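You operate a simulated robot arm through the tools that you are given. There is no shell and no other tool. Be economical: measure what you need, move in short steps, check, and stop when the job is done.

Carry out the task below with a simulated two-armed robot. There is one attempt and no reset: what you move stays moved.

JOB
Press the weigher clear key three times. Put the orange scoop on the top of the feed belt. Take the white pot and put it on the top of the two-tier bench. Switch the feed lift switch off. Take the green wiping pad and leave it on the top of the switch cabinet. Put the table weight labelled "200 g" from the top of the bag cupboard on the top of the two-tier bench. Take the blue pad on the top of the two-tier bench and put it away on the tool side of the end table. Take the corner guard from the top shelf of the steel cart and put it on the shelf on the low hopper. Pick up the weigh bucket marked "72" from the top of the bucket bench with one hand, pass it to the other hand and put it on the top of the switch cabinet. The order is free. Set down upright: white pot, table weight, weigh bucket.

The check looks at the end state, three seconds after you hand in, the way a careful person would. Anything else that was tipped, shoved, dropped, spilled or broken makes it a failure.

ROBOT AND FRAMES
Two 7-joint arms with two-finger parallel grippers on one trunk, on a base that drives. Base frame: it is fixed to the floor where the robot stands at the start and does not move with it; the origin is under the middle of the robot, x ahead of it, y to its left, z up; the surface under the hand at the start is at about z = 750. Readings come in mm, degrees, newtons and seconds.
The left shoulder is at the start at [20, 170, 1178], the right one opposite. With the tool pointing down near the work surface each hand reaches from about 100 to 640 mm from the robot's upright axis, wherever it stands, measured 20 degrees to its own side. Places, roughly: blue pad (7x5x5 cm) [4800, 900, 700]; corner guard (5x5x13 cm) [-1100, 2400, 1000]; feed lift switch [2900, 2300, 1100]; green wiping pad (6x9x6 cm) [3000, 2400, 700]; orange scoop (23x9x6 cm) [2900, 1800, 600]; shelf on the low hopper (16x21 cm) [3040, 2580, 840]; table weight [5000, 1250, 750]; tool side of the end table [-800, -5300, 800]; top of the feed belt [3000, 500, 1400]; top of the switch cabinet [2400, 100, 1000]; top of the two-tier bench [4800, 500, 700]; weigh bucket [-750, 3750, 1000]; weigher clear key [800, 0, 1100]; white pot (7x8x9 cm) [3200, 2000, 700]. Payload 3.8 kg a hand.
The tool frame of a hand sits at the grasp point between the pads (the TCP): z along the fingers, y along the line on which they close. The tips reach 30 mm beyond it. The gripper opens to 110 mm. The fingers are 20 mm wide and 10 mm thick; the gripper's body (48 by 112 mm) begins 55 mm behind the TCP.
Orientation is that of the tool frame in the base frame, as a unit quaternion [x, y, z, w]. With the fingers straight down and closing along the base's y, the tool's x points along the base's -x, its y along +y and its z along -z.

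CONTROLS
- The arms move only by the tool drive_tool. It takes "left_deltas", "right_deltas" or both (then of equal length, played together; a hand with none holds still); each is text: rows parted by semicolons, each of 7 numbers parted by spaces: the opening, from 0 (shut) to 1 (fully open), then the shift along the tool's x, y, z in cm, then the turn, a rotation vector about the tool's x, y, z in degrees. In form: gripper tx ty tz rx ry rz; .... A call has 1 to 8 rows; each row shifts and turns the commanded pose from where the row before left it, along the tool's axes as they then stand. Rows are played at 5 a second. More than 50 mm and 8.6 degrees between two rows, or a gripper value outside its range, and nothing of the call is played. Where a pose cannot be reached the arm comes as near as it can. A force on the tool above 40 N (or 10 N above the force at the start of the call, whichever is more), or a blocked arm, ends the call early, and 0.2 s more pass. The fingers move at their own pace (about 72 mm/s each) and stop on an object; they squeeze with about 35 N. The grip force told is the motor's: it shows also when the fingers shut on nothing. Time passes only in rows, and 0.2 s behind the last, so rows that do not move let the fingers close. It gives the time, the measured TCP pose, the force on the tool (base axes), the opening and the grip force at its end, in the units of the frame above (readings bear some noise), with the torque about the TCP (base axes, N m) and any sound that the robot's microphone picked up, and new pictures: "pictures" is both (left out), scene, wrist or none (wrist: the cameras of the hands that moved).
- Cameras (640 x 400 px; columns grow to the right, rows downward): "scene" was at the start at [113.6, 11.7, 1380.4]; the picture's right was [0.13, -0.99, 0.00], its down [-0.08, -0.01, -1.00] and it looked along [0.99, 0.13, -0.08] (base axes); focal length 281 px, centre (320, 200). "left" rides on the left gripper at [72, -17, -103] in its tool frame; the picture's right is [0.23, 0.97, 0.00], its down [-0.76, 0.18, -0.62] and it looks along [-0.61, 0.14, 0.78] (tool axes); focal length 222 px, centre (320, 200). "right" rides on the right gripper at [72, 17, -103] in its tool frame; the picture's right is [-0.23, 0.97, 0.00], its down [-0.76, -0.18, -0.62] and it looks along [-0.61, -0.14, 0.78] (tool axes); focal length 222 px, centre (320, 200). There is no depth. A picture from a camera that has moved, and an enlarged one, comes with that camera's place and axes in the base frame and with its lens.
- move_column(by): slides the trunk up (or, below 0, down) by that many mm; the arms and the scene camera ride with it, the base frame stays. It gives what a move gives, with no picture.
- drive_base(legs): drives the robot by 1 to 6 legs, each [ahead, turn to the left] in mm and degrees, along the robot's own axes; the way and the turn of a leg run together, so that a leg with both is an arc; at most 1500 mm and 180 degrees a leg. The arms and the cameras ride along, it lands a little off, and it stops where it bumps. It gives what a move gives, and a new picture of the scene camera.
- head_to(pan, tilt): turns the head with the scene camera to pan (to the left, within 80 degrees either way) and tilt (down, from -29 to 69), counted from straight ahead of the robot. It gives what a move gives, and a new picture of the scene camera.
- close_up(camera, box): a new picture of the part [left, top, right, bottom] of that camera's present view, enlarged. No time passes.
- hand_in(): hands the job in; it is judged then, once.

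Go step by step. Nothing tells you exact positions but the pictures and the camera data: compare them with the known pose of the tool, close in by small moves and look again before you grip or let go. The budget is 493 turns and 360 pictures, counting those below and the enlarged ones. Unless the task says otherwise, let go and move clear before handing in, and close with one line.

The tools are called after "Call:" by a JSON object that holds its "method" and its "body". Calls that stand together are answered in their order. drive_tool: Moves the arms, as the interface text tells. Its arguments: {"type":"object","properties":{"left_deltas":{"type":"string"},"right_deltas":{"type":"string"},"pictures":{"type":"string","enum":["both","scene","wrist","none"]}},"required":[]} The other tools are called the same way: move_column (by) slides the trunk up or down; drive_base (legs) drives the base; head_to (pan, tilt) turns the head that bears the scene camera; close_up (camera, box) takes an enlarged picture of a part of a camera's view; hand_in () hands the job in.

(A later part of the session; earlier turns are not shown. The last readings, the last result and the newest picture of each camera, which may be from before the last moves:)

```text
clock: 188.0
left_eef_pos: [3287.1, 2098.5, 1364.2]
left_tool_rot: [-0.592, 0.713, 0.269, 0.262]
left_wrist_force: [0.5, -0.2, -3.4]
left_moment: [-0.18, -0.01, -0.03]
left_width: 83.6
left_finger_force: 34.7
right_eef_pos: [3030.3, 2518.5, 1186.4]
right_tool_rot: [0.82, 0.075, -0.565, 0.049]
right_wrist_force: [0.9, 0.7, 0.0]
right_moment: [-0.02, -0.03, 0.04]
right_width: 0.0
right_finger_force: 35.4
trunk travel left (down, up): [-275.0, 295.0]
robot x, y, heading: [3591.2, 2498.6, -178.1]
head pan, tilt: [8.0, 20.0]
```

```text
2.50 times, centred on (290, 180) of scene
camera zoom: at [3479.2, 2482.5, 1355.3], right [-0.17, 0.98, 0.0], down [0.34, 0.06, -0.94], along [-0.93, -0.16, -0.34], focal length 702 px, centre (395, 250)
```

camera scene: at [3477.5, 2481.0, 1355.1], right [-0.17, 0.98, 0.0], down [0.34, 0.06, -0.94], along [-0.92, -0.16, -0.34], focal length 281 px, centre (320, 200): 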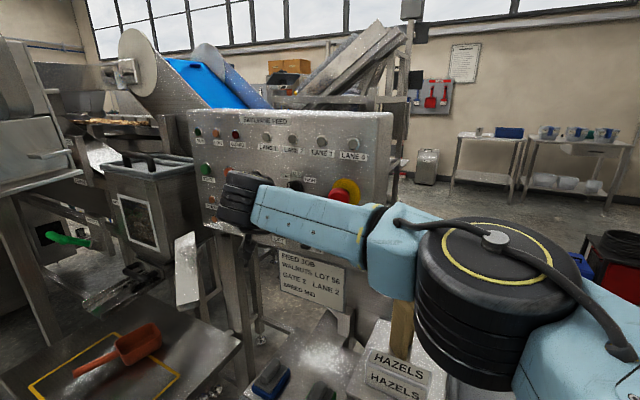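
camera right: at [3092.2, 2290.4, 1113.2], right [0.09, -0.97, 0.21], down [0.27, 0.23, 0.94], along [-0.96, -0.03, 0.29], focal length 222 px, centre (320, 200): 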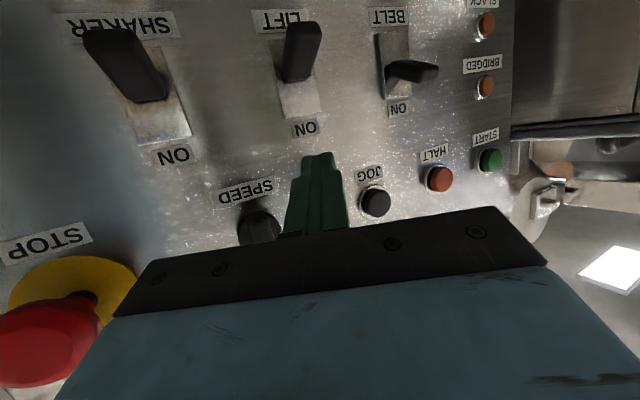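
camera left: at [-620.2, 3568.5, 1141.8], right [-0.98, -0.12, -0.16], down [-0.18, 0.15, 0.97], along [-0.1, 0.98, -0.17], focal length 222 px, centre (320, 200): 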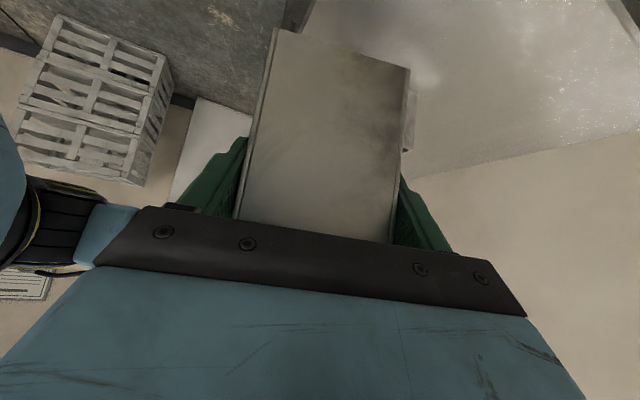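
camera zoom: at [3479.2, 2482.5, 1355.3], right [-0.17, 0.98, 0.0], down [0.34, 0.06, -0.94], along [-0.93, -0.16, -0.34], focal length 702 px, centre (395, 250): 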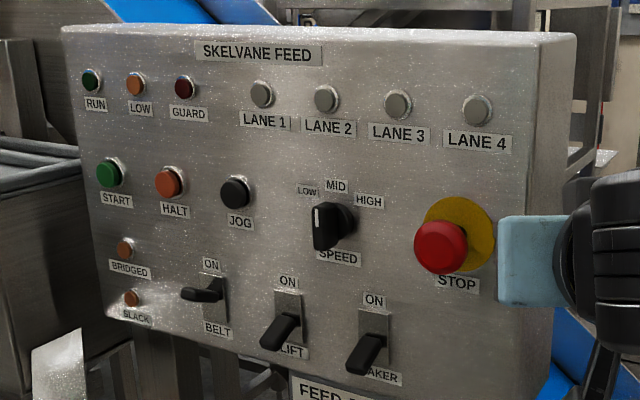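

All else unchanged. I bring the right hand back to vertical, open, then look down at the green pad.

Call:
{"method": "drive_tool", "body": {"right_deltas": "0.5 0 0 -4 0 8.6 0;1 0 0 -4 0 8.6 0;1 0 0 -2 0 8.6 0;1 0 0 0 0 8.6 0;1 0 0 0 0 8.6 0;1 0 0 0 0 8.6 0;1 0 0 0 0 8.6 0;1 0 0 0 0 8.4 0", "pictures": "none"}}

Call:
{"method": "head_to", "body": {"pan": 0, "tilt": 45}}

```text
clock: 189.8
left_eef_pos: [3285.2, 2096.0, 1363.5]
left_tool_rot: [-0.593, 0.712, 0.27, 0.263]
left_wrist_force: [-0.8, 0.2, -3.0]
left_moment: [-0.19, 0.01, -0.01]
left_width: 83.6
left_finger_force: 34.8
right_eef_pos: [3116.8, 2531.3, 1230.0]
right_tool_rot: [0.996, 0.09, -0.002, -0.003]
right_wrist_force: [-0.2, 0.3, 0.4]
right_moment: [-0.01, -0.02, 0.0]
right_width: 110.1
right_finger_force: 0.1
trunk travel left (down, up): [-275.0, 295.0]
robot x, y, heading: [3588.8, 2499.1, -178.1]
head pan, tilt: [8.0, 20.0]
```

```text
clock: 190.7
left_eef_pos: [3286.4, 2095.3, 1363.7]
left_tool_rot: [-0.592, 0.712, 0.269, 0.264]
left_wrist_force: [-1.0, -0.3, -2.9]
left_moment: [-0.2, 0.03, -0.02]
left_width: 83.7
left_finger_force: 35.4
right_eef_pos: [3118.4, 2530.7, 1232.0]
right_tool_rot: [0.996, 0.09, -0.003, -0.003]
right_wrist_force: [0.1, -0.2, 0.3]
right_moment: [0.01, 0.02, 0.02]
right_width: 109.9
right_finger_force: 0.0
trunk travel left (down, up): [-275.0, 295.0]
robot x, y, heading: [3593.3, 2498.6, -178.0]
head pan, tilt: [0.0, 45.0]
camera scene: at [3489.6, 2494.3, 1316.7], right [-0.04, 1.0, 0.0], down [0.71, 0.03, -0.71], along [-0.71, -0.02, -0.71], focal length 281 px, centre (320, 200)
```

scene: 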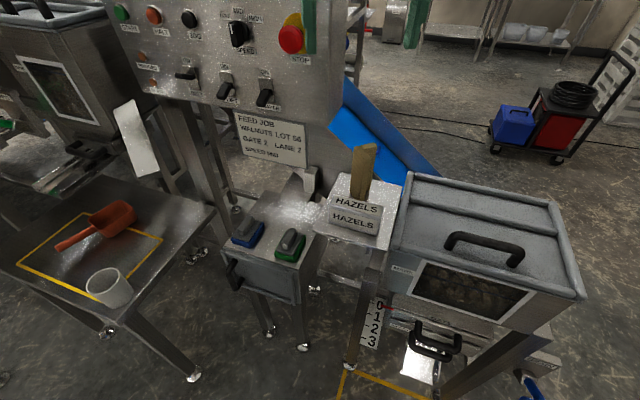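

Call:
{"method": "close_up", "body": {"camera": "scene", "box": [210, 190, 338, 270]}}

Call:
{"method": "close_up", "body": {"camera": "right", "box": [0, 0, 640, 400]}}

```text
5.00 times, centred on (274, 230) of scene
camera zoom: at [3489.6, 2494.3, 1316.7], right [-0.04, 1.0, 0.0], down [0.71, 0.03, -0.71], along [-0.71, -0.02, -0.71], focal length 1404 px, centre (550, 50)
```

zoom: 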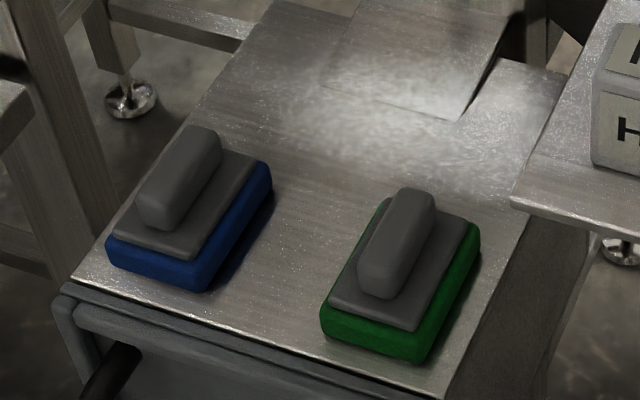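

```text
1.00 times, centred on (320, 200) of right (not enlarged: the box is as wide or as high as the picture)
camera zoom: at [3192.9, 2525.8, 1333.3], right [-0.05, -1.0, 0.0], down [-0.78, 0.04, 0.63], along [-0.63, 0.03, -0.78], focal length 222 px, centre (320, 200)
```

zoom: 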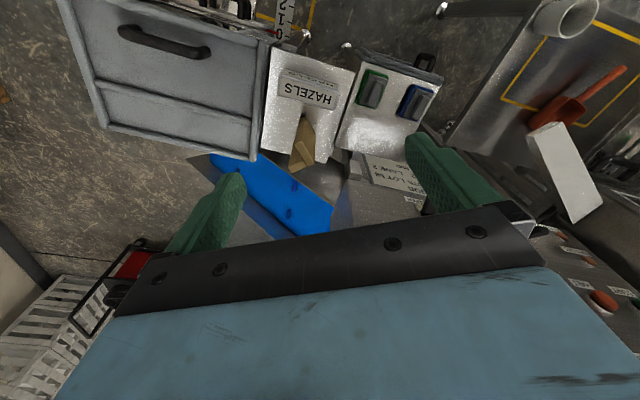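

The green pad sits around [3030, 2398, 680]. To approach with a clear forearm I back off and shift the base toward smaller y.

Call:
{"method": "drive_base", "body": {"legs": [[-180, 0], [0, 90], [300, 0], [0, -90], [100, 0]]}}

```text
clock: 202.2
left_eef_pos: [3391.3, 1792.7, 1364.5]
left_tool_rot: [-0.597, 0.709, 0.271, 0.262]
left_wrist_force: [-0.1, 0.3, -4.0]
left_moment: [-0.14, 0.01, 0.0]
left_width: 83.9
left_finger_force: 34.8
right_eef_pos: [3219.2, 2226.0, 1230.6]
right_tool_rot: [0.995, 0.096, -0.003, -0.002]
right_wrist_force: [-1.2, 0.1, -0.5]
right_moment: [0.0, -0.01, -0.02]
right_width: 109.8
right_finger_force: 0.1
trunk travel left (down, up): [-275.0, 295.0]
robot x, y, heading: [3689.8, 2197.2, -177.4]
head pan, tilt: [0.0, 45.0]
camera scene: at [3590.6, 2193.6, 1316.6], right [-0.05, 1.0, 0.0], down [0.71, 0.03, -0.71], along [-0.71, -0.03, -0.71], focal length 281 px, centre (320, 200)
```

scene: 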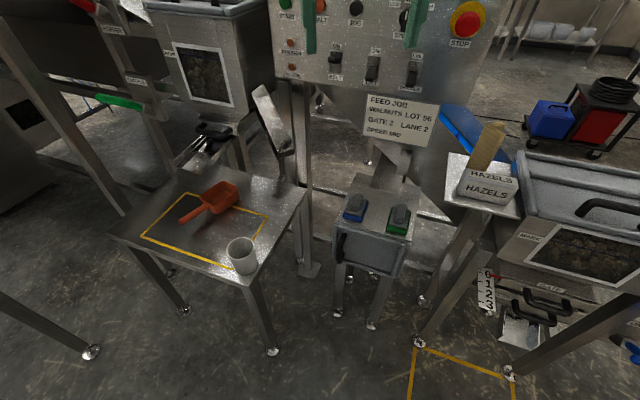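

Call:
{"method": "drive_base", "body": {"legs": [[65, -3]]}}

Call:
{"method": "drive_tool", "body": {"right_deltas": "0.8 0 0 0 0 0 8;0.8 0 0 0 0 0 8;0.8 0 0 0 0 0 8;0.8 -2 -4 2 0 0 0;0.8 -2 -4 2 0 0 0;0.8 -2 -4 2 0 0 0;0.8 -2 -4 2 0 0 0", "pictures": "wrist"}}

```text
clock: 203.2
left_eef_pos: [3305.3, 1807.7, 1364.8]
left_tool_rot: [-0.578, 0.724, 0.263, 0.269]
left_wrist_force: [-0.2, 0.0, -2.7]
left_moment: [-0.18, -0.02, -0.03]
left_width: 83.7
left_finger_force: 34.4
right_eef_pos: [3154.6, 2249.9, 1230.8]
right_tool_rot: [0.998, 0.07, -0.002, -0.003]
right_wrist_force: [-0.1, -0.8, -0.6]
right_moment: [-0.01, -0.04, -0.02]
right_width: 110.1
right_finger_force: 0.0
trunk travel left (down, up): [-275.0, 295.0]
robot x, y, heading: [3624.6, 2196.7, 179.7]
head pan, tilt: [0.0, 45.0]
camera scene: at [3524.5, 2197.7, 1316.5], right [0.0, 1.0, 0.0], down [0.71, 0.0, -0.71], along [-0.71, 0.0, -0.71], focal length 281 px, centre (320, 200)
```

scene: 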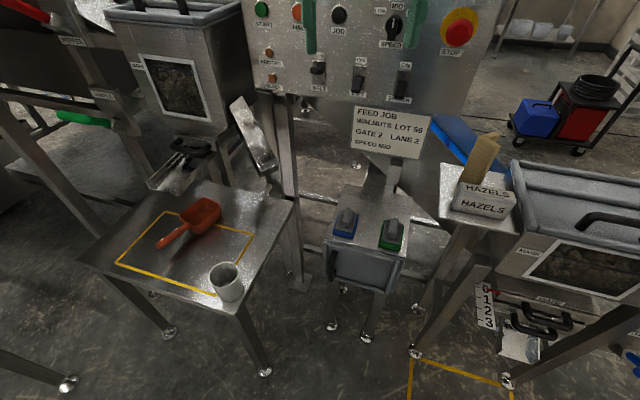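

```text
clock: 204.8
left_eef_pos: [3306.8, 1807.1, 1364.2]
left_tool_rot: [-0.578, 0.724, 0.264, 0.269]
left_wrist_force: [0.3, 0.8, -2.9]
left_moment: [-0.17, 0.04, 0.0]
left_width: 83.8
left_finger_force: 34.9
right_eef_pos: [3122.8, 2426.0, 1153.4]
right_tool_rot: [0.99, -0.138, -0.005, -0.001]
right_wrist_force: [0.2, 0.7, 0.0]
right_moment: [-0.01, 0.0, 0.0]
right_width: 88.0
right_finger_force: 0.1
trunk travel left (down, up): [-275.0, 295.0]
robot x, y, heading: [3627.6, 2197.1, 179.5]
head pan, tilt: [0.0, 45.0]
camera right: at [3188.0, 2387.9, 1255.9], right [-0.48, -0.87, 0.0], down [-0.68, 0.38, 0.63], along [-0.55, 0.3, -0.78], focal length 222 px, centre (320, 200)
```

right: 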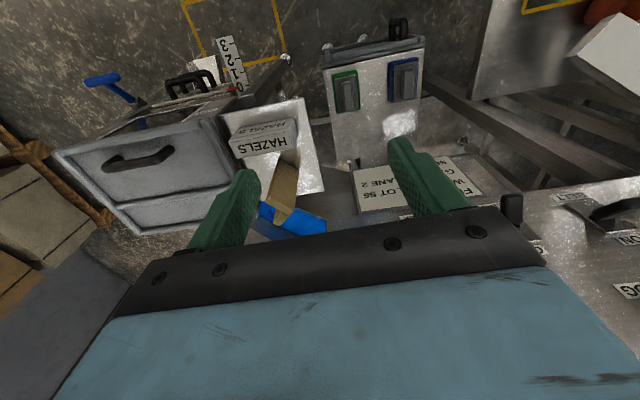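

Call:
{"method": "drive_tool", "body": {"right_deltas": "0.8 -2.3 1.6 3.5 0 0 0;0.8 -2.3 1.6 3.5 0 0 0;0.8 -2.4 1.6 3.5 0 0 0;0.8 0 0 4.5 0 0 0;0.8 0 0 4.5 0 0 0;0.8 0 0 4.5 0 0 0;0.8 0 0 4.5 0 0 0", "pictures": "both"}}

```text
clock: 206.4
left_eef_pos: [3306.7, 1807.5, 1363.7]
left_tool_rot: [-0.579, 0.723, 0.265, 0.269]
left_wrist_force: [0.5, -0.2, -3.2]
left_moment: [-0.17, 0.06, 0.02]
left_width: 83.9
left_finger_force: 34.7
right_eef_pos: [3037.5, 2398.8, 864.0]
right_tool_rot: [0.99, -0.139, -0.003, -0.002]
right_wrist_force: [-0.5, 0.2, 0.7]
right_moment: [-0.02, -0.02, -0.01]
right_width: 88.2
right_finger_force: 0.1
trunk travel left (down, up): [-275.0, 295.0]
robot x, y, heading: [3626.7, 2195.8, 179.5]
head pan, tilt: [0.0, 45.0]
camera scene: at [3525.5, 2197.5, 1316.6], right [0.0, 1.0, 0.0], down [0.71, 0.0, -0.71], along [-0.71, 0.0, -0.71], focal length 281 px, centre (320, 200)
camera right: at [3102.9, 2360.9, 966.4], right [-0.49, -0.87, 0.0], down [-0.68, 0.38, 0.63], along [-0.55, 0.31, -0.78], focal length 222 px, centre (320, 200)
```

scene: 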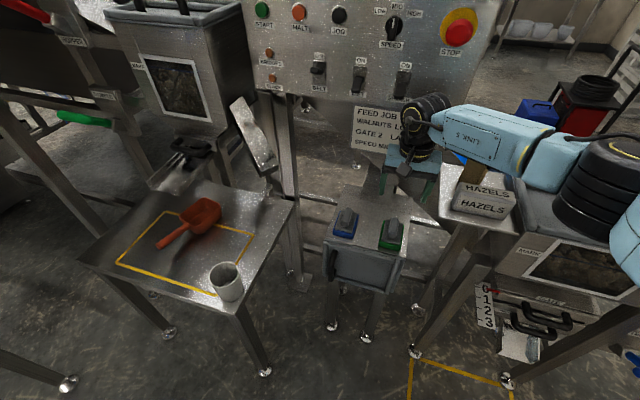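
right: 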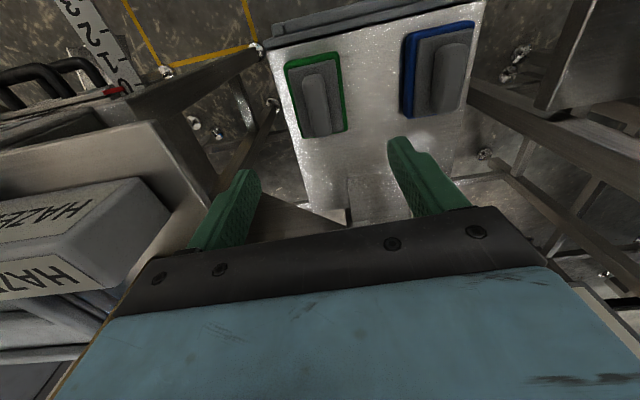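

The right forearm would come down on the HAZELS shelf, so I leave the pad for the left hand later. I raise the right hand and take the scoop first.

Call:
{"method": "drive_tool", "body": {"right_deltas": "0.8 0 0 -4.8 0 0 0;0.8 0 0 -4.8 0 0 0;0.8 0 0 -4.8 0 0 0;0.8 2 0 -4.5 0 0 0;0.8 2 0 -4.5 0 0 0;0.8 2 0 -4.5 0 0 0;0.8 2 0 -4.5 0 0 0;0.8 2 0 -4.5 0 0 0", "pictures": "none"}}

Call:
{"method": "drive_base", "body": {"legs": [[-100, 0], [0, 90], [500, 0], [0, -90]]}}

```text
clock: 208.2
left_eef_pos: [3308.3, 1806.5, 1364.9]
left_tool_rot: [-0.579, 0.723, 0.265, 0.268]
left_wrist_force: [-0.2, -0.2, -3.4]
left_moment: [-0.16, 0.05, 0.02]
left_width: 83.9
left_finger_force: 34.9
right_eef_pos: [3142.5, 2370.0, 1237.7]
right_tool_rot: [0.99, -0.139, -0.004, -0.002]
right_wrist_force: [0.5, -0.5, 0.2]
right_moment: [-0.01, 0.01, 0.0]
right_width: 88.1
right_finger_force: 0.0
trunk travel left (down, up): [-275.0, 295.0]
robot x, y, heading: [3624.4, 2197.0, 179.8]
head pan, tilt: [0.0, 45.0]
```

```text
clock: 216.5
left_eef_pos: [4117.3, 1350.1, 1363.7]
left_tool_rot: [0.919, -0.116, -0.376, -0.009]
left_wrist_force: [0.2, -0.6, -2.4]
left_moment: [-0.01, -0.19, 0.02]
left_width: 83.9
left_finger_force: 35.0
right_eef_pos: [3554.6, 1201.6, 1236.4]
right_tool_rot: [0.803, 0.596, -0.004, 0.005]
right_wrist_force: [1.2, -0.5, 0.9]
right_moment: [0.03, 0.23, 0.07]
right_width: 87.9
right_finger_force: 0.1
trunk travel left (down, up): [-275.0, 295.0]
robot x, y, heading: [3732.8, 1681.0, -92.0]
head pan, tilt: [0.0, 45.0]
stopped in leg 4: the force on the tool passed its limit at 45 N (the readings are from after the stop); the commanded pose is now the measured one
camera scene: at [3735.1, 1578.9, 1316.7], right [-1.0, 0.03, 0.0], down [0.02, 0.71, -0.71], along [-0.02, -0.71, -0.71], focal length 281 px, centre (320, 200)
```

scene: 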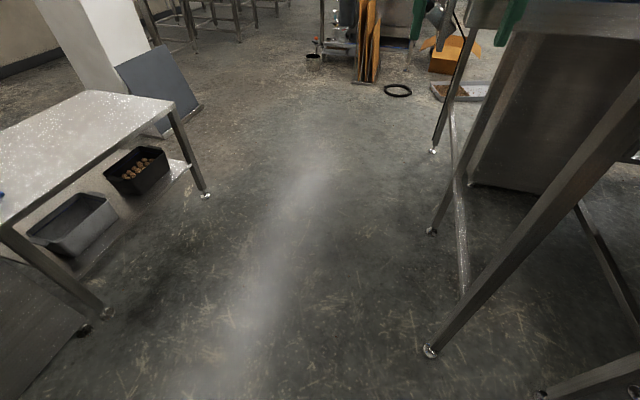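

The right hand touched the structure on the right at the start of the turn. I look before moving.

Call:
{"method": "head_to", "body": {"pan": -25, "tilt": 5}}

Call:
{"method": "close_up", "body": {"camera": "right", "box": [0, 0, 640, 400]}}

```text
clock: 217.5
left_eef_pos: [4117.1, 1351.1, 1363.3]
left_tool_rot: [0.919, -0.117, -0.377, -0.009]
left_wrist_force: [-0.2, -0.4, -3.0]
left_moment: [-0.06, -0.17, -0.03]
left_width: 83.5
left_finger_force: 35.0
right_eef_pos: [3553.7, 1200.7, 1236.1]
right_tool_rot: [0.804, 0.595, -0.005, 0.005]
right_wrist_force: [2.7, -1.3, -0.5]
right_moment: [0.04, 0.36, 0.13]
right_width: 87.9
right_finger_force: 0.1
trunk travel left (down, up): [-275.0, 295.0]
robot x, y, heading: [3735.3, 1679.5, -91.6]
head pan, tilt: [-25.0, 5.0]
camera scene: at [3696.5, 1578.2, 1379.6], right [-0.89, 0.45, 0.0], down [0.04, 0.08, -1.0], along [-0.45, -0.89, -0.09], focal length 281 px, centre (320, 200)
```

scene: 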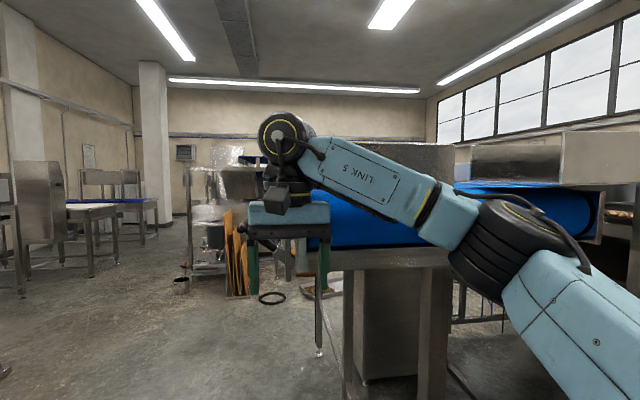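

```text
1.00 times, centred on (320, 200) of right (not enlarged: the box is as wide or as high as the picture)
camera zoom: at [3590.7, 1265.3, 1337.8], right [0.87, -0.5, 0.01], down [-0.39, -0.67, 0.63], along [-0.31, -0.55, -0.78], focal length 222 px, centre (320, 200)
```

zoom: 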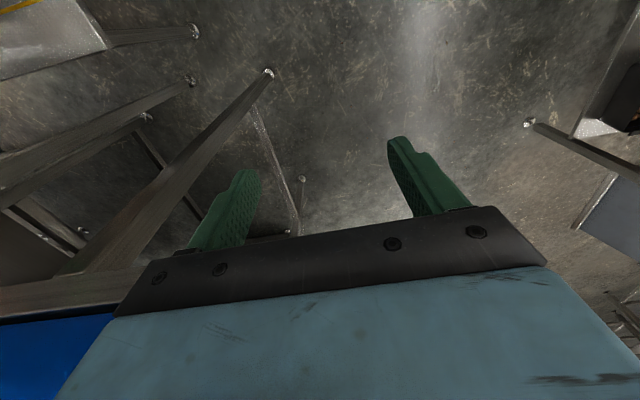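

It only brushed the heavy belt frame. I back away the way I came, then turn partly toward the scoop table.

Call:
{"method": "drive_base", "body": {"legs": [[0, 4], [-330, 0]]}}

Call:
{"method": "drive_base", "body": {"legs": [[0, -58]]}}

Call:
{"method": "head_to", "body": {"pan": 0, "tilt": 35}}

```text
clock: 220.1
left_eef_pos: [4125.6, 1703.1, 1363.5]
left_tool_rot: [0.923, -0.083, -0.376, 0.005]
left_wrist_force: [0.4, -0.1, -2.7]
left_moment: [-0.02, -0.18, 0.04]
left_width: 83.7
left_finger_force: 35.4
right_eef_pos: [3577.0, 1512.8, 1236.2]
right_tool_rot: [0.78, 0.625, -0.003, 0.005]
right_wrist_force: [0.0, -0.2, 0.2]
right_moment: [-0.02, -0.01, 0.0]
right_width: 88.0
right_finger_force: 0.0
trunk travel left (down, up): [-275.0, 295.0]
robot x, y, heading: [3721.3, 2001.2, -87.8]
head pan, tilt: [-25.0, 5.0]
camera scene: at [3690.8, 1899.2, 1379.7], right [-0.92, 0.38, 0.0], down [0.03, 0.08, -1.0], along [-0.38, -0.92, -0.09], focal length 281 px, centre (320, 200)
```

scene: 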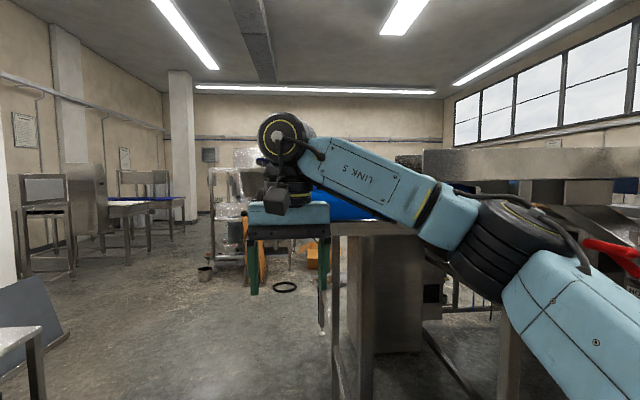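

```text
clock: 223.2
left_eef_pos: [3670.1, 1502.8, 1364.3]
left_tool_rot: [0.76, -0.529, -0.329, -0.183]
left_wrist_force: [-0.6, 1.2, -3.7]
left_moment: [-0.23, -0.07, 0.0]
left_width: 83.6
left_finger_force: 35.5
right_eef_pos: [3224.3, 1880.5, 1236.5]
right_tool_rot: [0.988, 0.156, -0.005, 0.004]
right_wrist_force: [-0.3, 0.5, 0.4]
right_moment: [-0.04, -0.04, 0.0]
right_width: 88.1
right_finger_force: 0.0
trunk travel left (down, up): [-275.0, 295.0]
robot x, y, heading: [3725.1, 2006.3, -147.0]
head pan, tilt: [-25.0, 5.0]
camera scene: at [3616.3, 1980.1, 1379.6], right [-0.14, 0.99, 0.0], down [0.09, 0.01, -1.0], along [-0.99, -0.14, -0.09], focal length 281 px, centre (320, 200)
```

scene: 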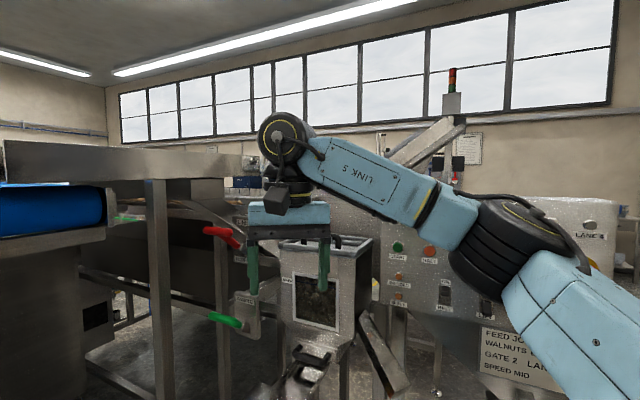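

```text
clock: 224.1
left_eef_pos: [3669.1, 1504.0, 1363.7]
left_tool_rot: [0.76, -0.529, -0.329, -0.183]
left_wrist_force: [0.6, 0.6, -3.1]
left_moment: [-0.17, -0.08, 0.01]
left_width: 84.3
left_finger_force: 35.4
right_eef_pos: [3224.1, 1879.8, 1235.8]
right_tool_rot: [0.988, 0.156, -0.005, 0.004]
right_wrist_force: [0.2, -0.2, -0.3]
right_moment: [-0.03, -0.03, -0.01]
right_width: 88.1
right_finger_force: 0.0
trunk travel left (down, up): [-275.0, 295.0]
robot x, y, heading: [3722.6, 2003.8, -147.4]
head pan, tilt: [0.0, 35.0]
camera scene: at [3633.6, 1944.9, 1331.5], right [-0.54, 0.84, 0.0], down [0.48, 0.31, -0.82], along [-0.69, -0.45, -0.57], focal length 281 px, centre (320, 200)
```

scene: 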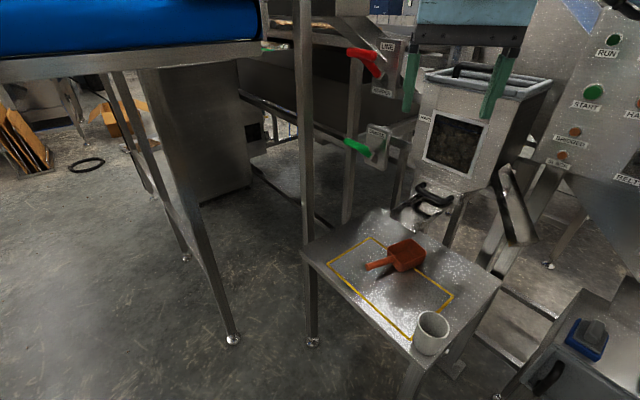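

The pot is within easy reach of the right hand here at about [3187, 1966]. I take the pot first.

Call:
{"method": "close_up", "body": {"camera": "scene", "box": [392, 290, 488, 350]}}

Call:
{"method": "drive_tool", "body": {"right_deltas": "1 0 -4 4 0 0 0;1 0 -4 3 0 0 0;1 0 0 5 0 0 0;1 0 0 5 0 0 0;1 0 0 4 0 0 0", "pictures": "wrist"}}

```text
6.67 times, centred on (440, 320) of scene
camera zoom: at [3633.6, 1944.9, 1331.5], right [-0.54, 0.84, 0.0], down [0.48, 0.31, -0.82], along [-0.69, -0.45, -0.57], focal length 1872 px, centre (-480, -600)
```

zoom: 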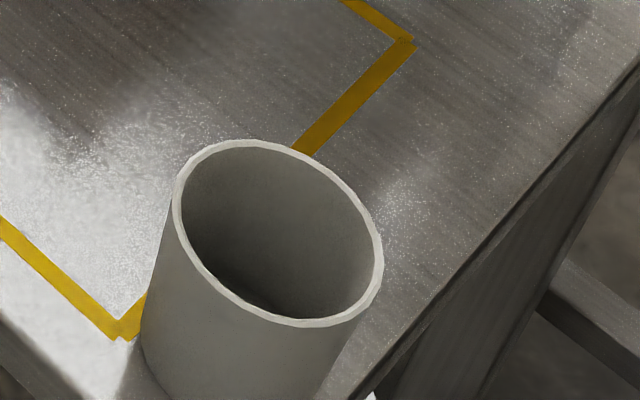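

```text
refused: row 1 steps farther than a row can; nothing moved
```

Call:
{"method": "drive_tool", "body": {"right_deltas": "1 -0.85 -3.25 3 0 0 0;1 -0.85 -3.25 3 0 0 0;1 -0.85 -3.25 3 0 0 0;1 0 0 5 0 0 0;1 0 0 5 0 0 0;1 0 0 5 0 0 0", "pictures": "both"}}

```text
clock: 225.5
left_eef_pos: [3669.0, 1502.1, 1363.8]
left_tool_rot: [0.761, -0.529, -0.329, -0.182]
left_wrist_force: [-0.5, 0.8, -2.7]
left_moment: [-0.15, -0.07, -0.02]
left_width: 83.7
left_finger_force: 35.0
right_eef_pos: [3169.1, 1962.7, 993.0]
right_tool_rot: [0.988, 0.156, -0.006, 0.004]
right_wrist_force: [0.0, 0.4, 0.0]
right_moment: [-0.01, 0.0, 0.02]
right_width: 109.9
right_finger_force: 0.0
trunk travel left (down, up): [-275.0, 295.0]
robot x, y, heading: [3723.0, 2005.4, -147.0]
head pan, tilt: [0.0, 35.0]
camera scene: at [3633.2, 1944.6, 1331.4], right [-0.54, 0.84, 0.0], down [0.48, 0.31, -0.82], along [-0.69, -0.45, -0.57], focal length 281 px, centre (320, 200)
camera right: at [3243.5, 1968.9, 1095.4], right [0.08, -1.0, 0.01], down [-0.77, -0.06, 0.63], along [-0.63, -0.06, -0.78], focal length 222 px, centre (320, 200)
```

scene: 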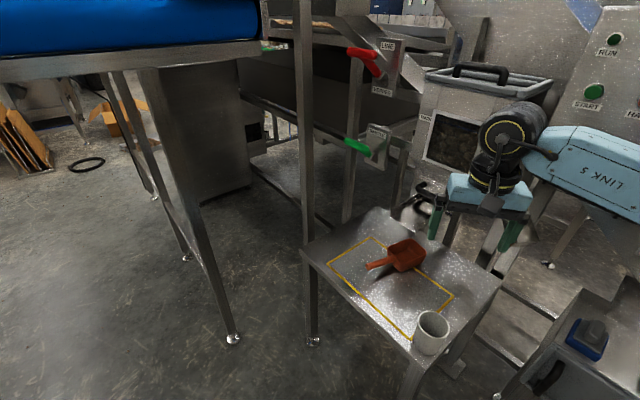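
right: 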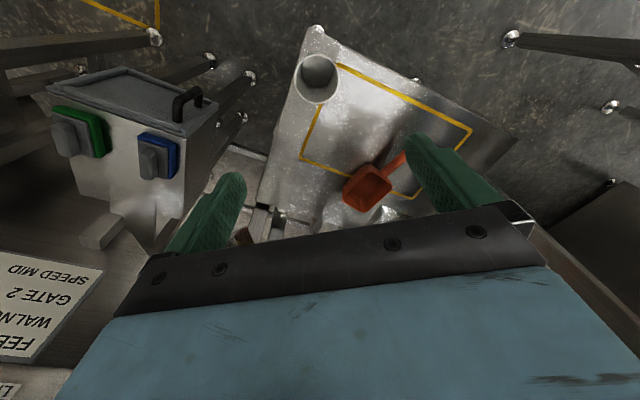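

Call:
{"method": "drive_tool", "body": {"right_deltas": "1 1.38 0.29 4 0 0 0;1 0 0 5 0 0 0;1 0 0 5 0 0 0;1 0 0 4 0 0 0;1 0 0 4 0 0 0", "pictures": "wrist"}}

```text
clock: 226.7
left_eef_pos: [3669.4, 1503.3, 1363.2]
left_tool_rot: [0.76, -0.529, -0.33, -0.183]
left_wrist_force: [0.1, -0.2, -3.3]
left_moment: [-0.13, -0.09, 0.01]
left_width: 83.8
left_finger_force: 34.9
right_eef_pos: [3178.1, 1960.2, 774.4]
right_tool_rot: [0.988, 0.157, -0.006, 0.004]
right_wrist_force: [-0.3, 0.1, -0.5]
right_moment: [0.02, 0.03, -0.02]
right_width: 110.0
right_finger_force: 0.0
trunk travel left (down, up): [-275.0, 295.0]
robot x, y, heading: [3722.5, 2002.5, -147.0]
head pan, tilt: [0.0, 35.0]
camera right: at [3253.3, 1966.3, 875.7], right [0.08, -1.0, 0.01], down [-0.77, -0.06, 0.63], along [-0.63, -0.06, -0.78], focal length 222 px, centre (320, 200)
```

right: 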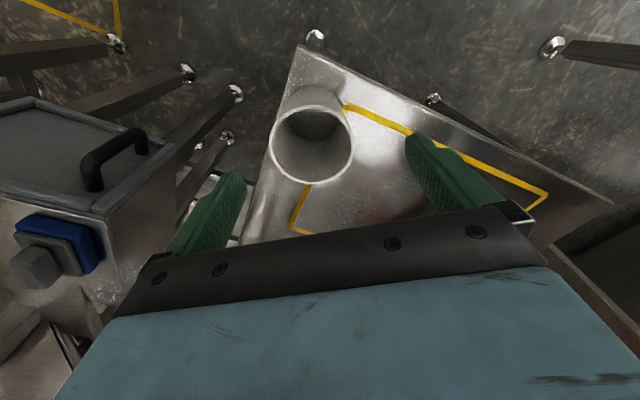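

Call:
{"method": "drive_tool", "body": {"right_deltas": "1 0.7 -0.3 2 0 0 0;1 0 0 3.5 0 0 0;1 0 0 3.3 0 0 0;0 0 0 0 0 0 0;0 0 0 0 0 0 0;0 0 0 0 0 0 0", "pictures": "wrist"}}

```text
clock: 228.1
left_eef_pos: [3668.2, 1503.3, 1363.6]
left_tool_rot: [0.76, -0.529, -0.329, -0.183]
left_wrist_force: [0.0, -0.4, -2.9]
left_moment: [-0.12, -0.09, 0.05]
left_width: 84.0
left_finger_force: 35.3
right_eef_pos: [3185.9, 1965.5, 684.9]
right_tool_rot: [0.988, 0.157, -0.006, 0.003]
right_wrist_force: [0.2, -0.4, 1.0]
right_moment: [-0.04, -0.04, -0.01]
right_width: 69.0
right_finger_force: 35.1
trunk travel left (down, up): [-275.0, 295.0]
robot x, y, heading: [3722.8, 2004.1, -146.6]
head pan, tilt: [0.0, 35.0]
camera right: at [3260.0, 1971.1, 786.6], right [0.08, -1.0, 0.01], down [-0.77, -0.06, 0.63], along [-0.63, -0.06, -0.78], focal length 222 px, centre (320, 200)
```

right: 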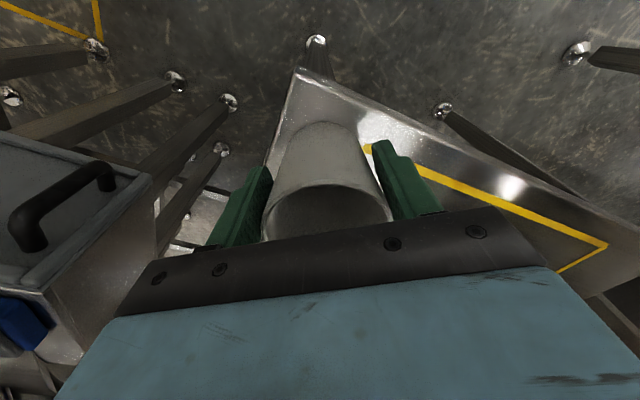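

The pot is held. I lift it and pull it in.

Call:
{"method": "drive_tool", "body": {"right_deltas": "0 0 0 -3 0 0 0;0 0 0 -4.8 0 0 0;0 0 0 -4.8 0 0 0;0 0 0 -4.8 0 0 0;0 0 0 -4.8 0 0 0;0 2.5 0 -4 0 0 0;0 2.5 0 -4 0 0 0;0 2.5 0 -4 0 0 0", "pictures": "none"}}

Call:
{"method": "drive_base", "body": {"legs": [[-100, 0], [0, 70]]}}

Call:
{"method": "head_to", "body": {"pan": 20, "tilt": 15}}

```text
clock: 229.9
left_eef_pos: [3670.2, 1503.2, 1364.4]
left_tool_rot: [0.761, -0.528, -0.33, -0.182]
left_wrist_force: [0.3, 0.6, -2.4]
left_moment: [-0.16, -0.06, 0.0]
left_width: 83.7
left_finger_force: 35.0
right_eef_pos: [3258.7, 1995.7, 1028.4]
right_tool_rot: [0.988, 0.156, -0.006, 0.002]
right_wrist_force: [0.2, 0.0, -0.5]
right_moment: [-0.01, -0.01, 0.0]
right_width: 69.0
right_finger_force: 34.8
trunk travel left (down, up): [-275.0, 295.0]
robot x, y, heading: [3726.7, 2001.3, -146.9]
head pan, tilt: [0.0, 35.0]
```

```text
clock: 234.1
left_eef_pos: [4263.5, 1845.5, 1364.0]
left_tool_rot: [0.926, 0.013, -0.374, 0.043]
left_wrist_force: [0.5, 1.0, -3.2]
left_moment: [0.02, -0.18, 0.03]
left_width: 83.8
left_finger_force: 34.8
right_eef_pos: [3664.7, 1616.0, 1028.9]
right_tool_rot: [0.712, 0.702, -0.002, 0.005]
right_wrist_force: [0.1, 0.5, -1.0]
right_moment: [0.03, -0.04, -0.01]
right_width: 56.9
right_finger_force: 35.0
trunk travel left (down, up): [-275.0, 295.0]
robot x, y, heading: [3805.8, 2056.8, -75.6]
head pan, tilt: [0.0, 35.0]
camera scene: at [3834.8, 1952.2, 1331.5], right [-0.97, -0.24, 0.0], down [-0.14, 0.56, -0.82], along [0.2, -0.79, -0.57], focal length 281 px, centre (320, 200)
```

scene: 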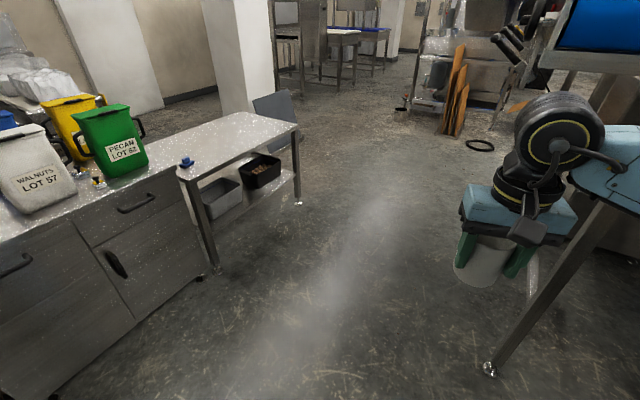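

```text
clock: 235.0
left_eef_pos: [4263.8, 1845.3, 1363.4]
left_tool_rot: [0.926, 0.014, -0.374, 0.044]
left_wrist_force: [0.1, 0.7, -3.2]
left_moment: [0.05, -0.18, 0.01]
left_width: 83.8
left_finger_force: 35.3
right_eef_pos: [3665.9, 1615.9, 1028.6]
right_tool_rot: [0.712, 0.702, -0.001, 0.006]
right_wrist_force: [0.5, -0.2, -0.9]
right_moment: [-0.02, 0.01, 0.01]
right_width: 57.0
right_finger_force: 35.3
trunk travel left (down, up): [-275.0, 295.0]
robot x, y, heading: [3805.1, 2054.6, -75.8]
head pan, tilt: [20.0, 15.0]
camera scene: at [3865.5, 1960.2, 1363.4], right [-0.83, -0.56, 0.0], down [-0.15, 0.21, -0.97], along [0.54, -0.8, -0.26], focal length 281 px, centre (320, 200)
```

scene: 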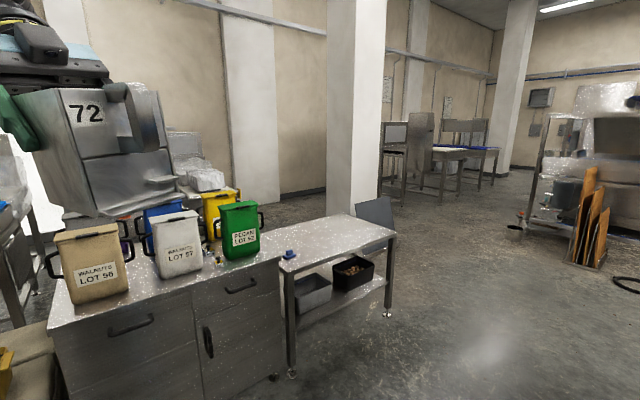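

The grip width dropped from 69 to 57 mm; I check the pot.

Call:
{"method": "close_up", "body": {"camera": "right", "box": [0, 0, 640, 400]}}

Call:
{"method": "head_to", "body": {"pan": -18, "tilt": 35}}

```text
1.00 times, centred on (320, 200) of right (not enlarged: the box is as wide or as high as the picture)
camera zoom: at [3682.4, 1687.3, 1131.0], right [0.97, -0.24, 0.01], down [-0.19, -0.75, 0.63], along [-0.15, -0.61, -0.78], focal length 222 px, centre (320, 200)
```

zoom: 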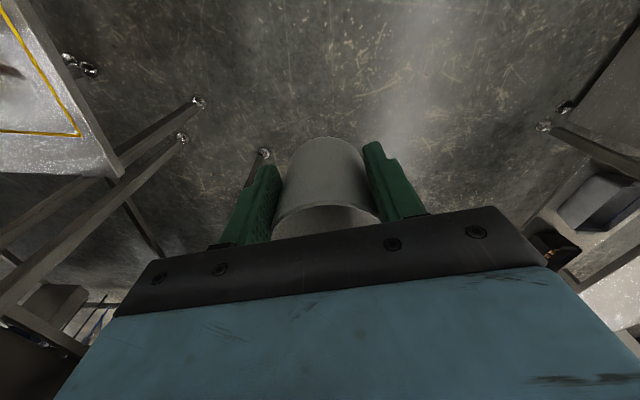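

```text
clock: 236.0
left_eef_pos: [4264.0, 1845.1, 1364.3]
left_tool_rot: [0.926, 0.014, -0.374, 0.043]
left_wrist_force: [0.3, 0.1, -4.3]
left_moment: [0.04, -0.16, -0.04]
left_width: 83.7
left_finger_force: 35.3
right_eef_pos: [3664.2, 1615.8, 1028.5]
right_tool_rot: [0.713, 0.701, -0.002, 0.006]
right_wrist_force: [0.5, 0.9, -0.6]
right_moment: [0.03, -0.01, -0.02]
right_width: 56.8
right_finger_force: 35.1
trunk travel left (down, up): [-275.0, 295.0]
robot x, y, heading: [3806.3, 2061.1, -75.8]
head pan, tilt: [-18.0, 35.0]
camera scene: at [3807.2, 1949.6, 1331.5], right [-1.0, 0.07, 0.0], down [0.04, 0.57, -0.82], along [-0.05, -0.82, -0.57], focal length 281 px, centre (320, 200)
```

scene: 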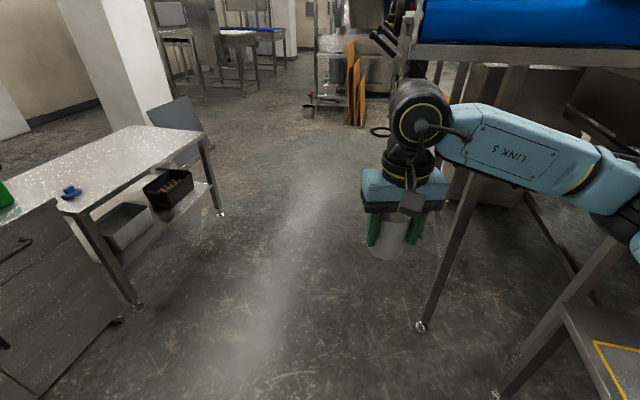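

The pot slid up against the palm (conical), it is secure. The two-tier bench is the white table ahead left, front edge from about [4746,1011] to [4423,212]. I drive there.

Call:
{"method": "drive_base", "body": {"legs": [[0, 3], [1290, 0], [0, 50]]}}

Call:
{"method": "head_to", "body": {"pan": 0, "tilt": 35}}

```text
clock: 245.2
left_eef_pos: [4627.5, 1079.4, 1364.3]
left_tool_rot: [0.819, 0.432, -0.313, 0.208]
left_wrist_force: [0.9, 0.7, -3.2]
left_moment: [0.14, -0.11, 0.0]
left_width: 83.6
left_finger_force: 35.0
right_eef_pos: [4461.7, 460.0, 1028.5]
right_tool_rot: [0.317, 0.949, 0.0, 0.005]
right_wrist_force: [-0.2, 0.5, -1.1]
right_moment: [0.0, 0.03, 0.01]
right_width: 56.0
right_finger_force: 35.4
trunk travel left (down, up): [-275.0, 295.0]
robot x, y, heading: [4185.7, 833.1, -22.0]
head pan, tilt: [-18.0, 35.0]
camera scene: at [4275.9, 770.2, 1331.5], right [-0.64, -0.77, 0.0], down [-0.44, 0.37, -0.82], along [0.63, -0.52, -0.57], focal length 281 px, centre (320, 200)
```

scene: 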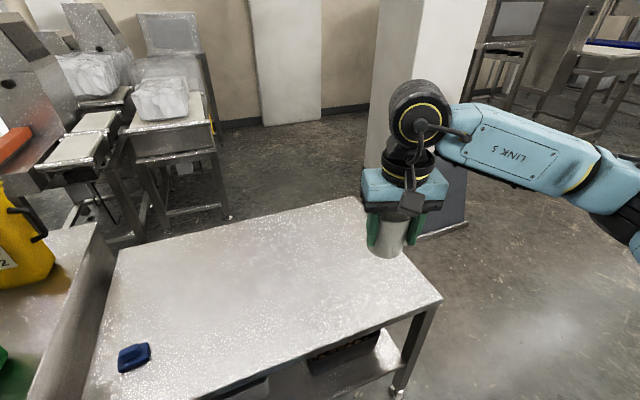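

```text
clock: 246.0
left_eef_pos: [4628.0, 1079.1, 1363.7]
left_tool_rot: [0.82, 0.433, -0.313, 0.208]
left_wrist_force: [0.8, 0.1, -2.1]
left_moment: [0.16, -0.07, -0.03]
left_width: 83.8
left_finger_force: 35.0
right_eef_pos: [4462.1, 460.1, 1029.5]
right_tool_rot: [0.316, 0.949, 0.001, 0.005]
right_wrist_force: [0.6, 0.3, -1.2]
right_moment: [0.02, 0.01, 0.02]
right_width: 55.9
right_finger_force: 35.0
trunk travel left (down, up): [-275.0, 295.0]
robot x, y, heading: [4187.2, 835.1, -22.0]
head pan, tilt: [0.0, 35.0]
camera scene: at [4289.9, 793.5, 1331.5], right [-0.37, -0.93, 0.0], down [-0.53, 0.21, -0.82], along [0.76, -0.3, -0.57], focal length 281 px, centre (320, 200)
```

scene: 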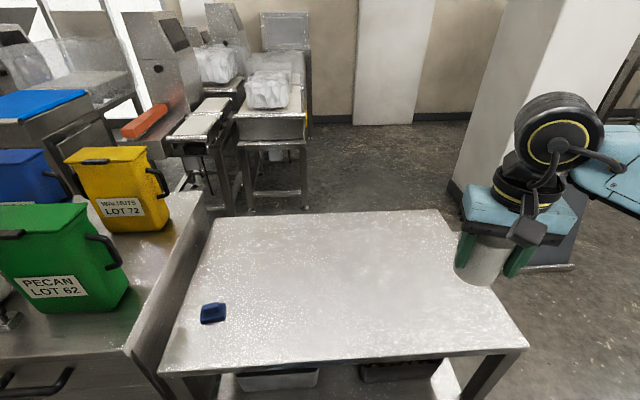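

Call:
{"method": "drive_tool", "body": {"right_deltas": "0 -3.1 2.9 2 0 0 0;0 -3.1 2.9 2 0 0 0;0 -3.1 2.9 2 0 0 0;0 -3.1 2.9 2 0 0 0;0 -3.0 2.8 2 0 0 0;0 0 0 4.5 0 0 0;0 0 0 4.5 0 0 0;0 0 0 4.5 0 0 0", "pictures": "scene"}}

```text
clock: 247.8
left_eef_pos: [4626.4, 1079.6, 1363.4]
left_tool_rot: [0.82, 0.432, -0.314, 0.208]
left_wrist_force: [-0.8, -0.3, -3.7]
left_moment: [0.16, -0.09, 0.0]
left_width: 83.7
left_finger_force: 35.2
right_eef_pos: [4676.3, 483.1, 797.2]
right_tool_rot: [0.316, 0.949, 0.001, 0.007]
right_wrist_force: [-0.3, 0.2, 0.5]
right_moment: [0.0, 0.04, 0.02]
right_width: 0.0
right_finger_force: 34.6
trunk travel left (down, up): [-275.0, 295.0]
robot x, y, heading: [4187.7, 834.6, -22.1]
head pan, tilt: [0.0, 35.0]
camera scene: at [4290.1, 793.6, 1331.4], right [-0.37, -0.93, 0.0], down [-0.53, 0.21, -0.82], along [0.76, -0.3, -0.57], focal length 281 px, centre (320, 200)
```

scene: 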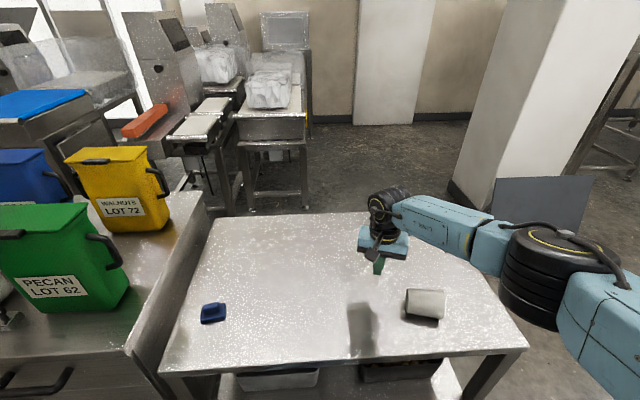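

The pot slipped out and lies on its side on the bench. I look closely before setting it upright.

Call:
{"method": "close_up", "body": {"camera": "scene", "box": [350, 270, 478, 350]}}

Call:
{"method": "close_up", "body": {"camera": "right", "box": [0, 0, 640, 400]}}

```text
5.00 times, centred on (414, 310) of scene
camera zoom: at [4290.1, 793.6, 1331.4], right [-0.37, -0.93, 0.0], down [-0.53, 0.21, -0.82], along [0.76, -0.3, -0.57], focal length 1404 px, centre (-150, -350)
```

zoom: 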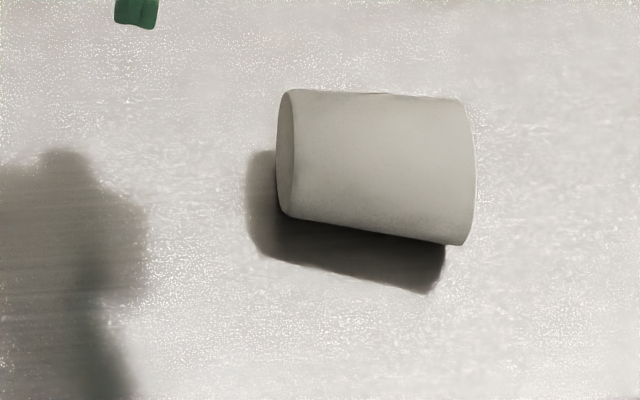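

```text
1.00 times, centred on (320, 200) of right (not enlarged: the box is as wide or as high as the picture)
camera zoom: at [4627.8, 538.3, 899.1], right [0.77, 0.64, 0.01], down [0.5, -0.6, 0.63], along [0.41, -0.48, -0.78], focal length 222 px, centre (320, 200)
```

zoom: 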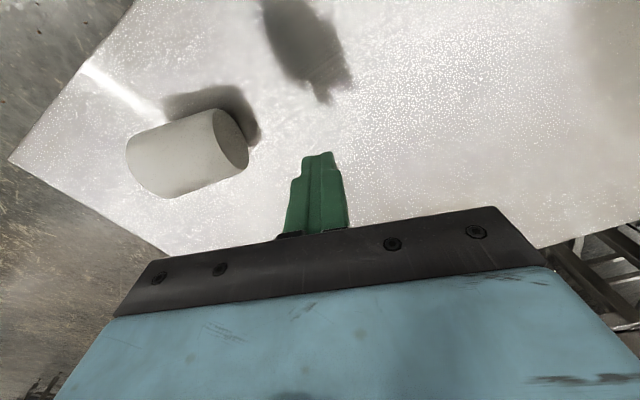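

The pot lies stably; its open end faces away. I'll right it later with a wall pinch. First I look at the bag cupboard for the weights while here.

Call:
{"method": "head_to", "body": {"pan": 50, "tilt": 32}}

```text
clock: 248.9
left_eef_pos: [4626.9, 1079.1, 1363.9]
left_tool_rot: [0.82, 0.432, -0.313, 0.208]
left_wrist_force: [-0.1, -0.5, -3.5]
left_moment: [0.19, -0.07, 0.04]
left_width: 84.1
left_finger_force: 35.1
right_eef_pos: [4676.9, 483.0, 798.6]
right_tool_rot: [0.315, 0.949, 0.001, 0.006]
right_wrist_force: [0.7, -0.7, 0.0]
right_moment: [0.0, 0.0, 0.04]
right_width: 0.0
right_finger_force: 34.9
trunk travel left (down, up): [-275.0, 295.0]
robot x, y, heading: [4184.4, 831.3, -21.8]
head pan, tilt: [50.0, 32.0]
camera scene: at [4287.2, 868.6, 1336.1], right [0.47, -0.88, 0.0], down [-0.47, -0.25, -0.85], along [0.75, 0.4, -0.53], focal length 281 px, centre (320, 200)
```

scene: 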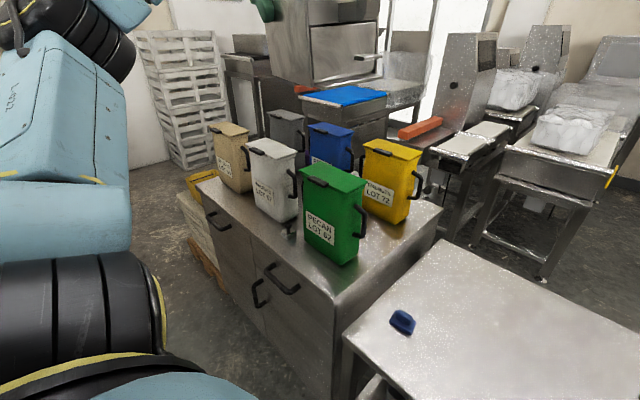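

Call:
{"method": "close_up", "body": {"camera": "scene", "box": [190, 110, 450, 275]}}

```text
2.42 times, centred on (320, 192) of scene
camera zoom: at [4287.2, 868.6, 1336.1], right [0.47, -0.88, 0.0], down [-0.47, -0.25, -0.85], along [0.75, 0.4, -0.53], focal length 681 px, centre (320, 218)
```

zoom: 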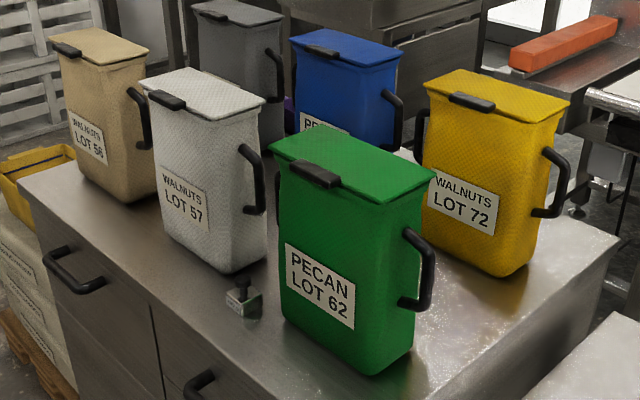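

Call:
{"method": "close_up", "body": {"camera": "scene", "box": [274, 215, 304, 245]}}

```text
13.33 times, centred on (289, 230) of scene
camera zoom: at [4287.2, 868.6, 1336.1], right [0.47, -0.88, 0.0], down [-0.47, -0.25, -0.85], along [0.75, 0.4, -0.53], focal length 3745 px, centre (733, -200)
```

zoom: 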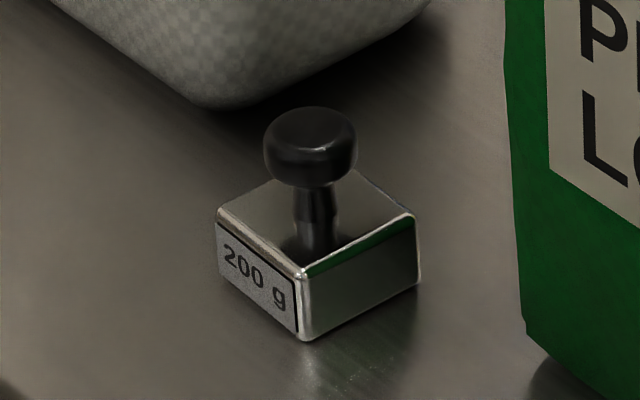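

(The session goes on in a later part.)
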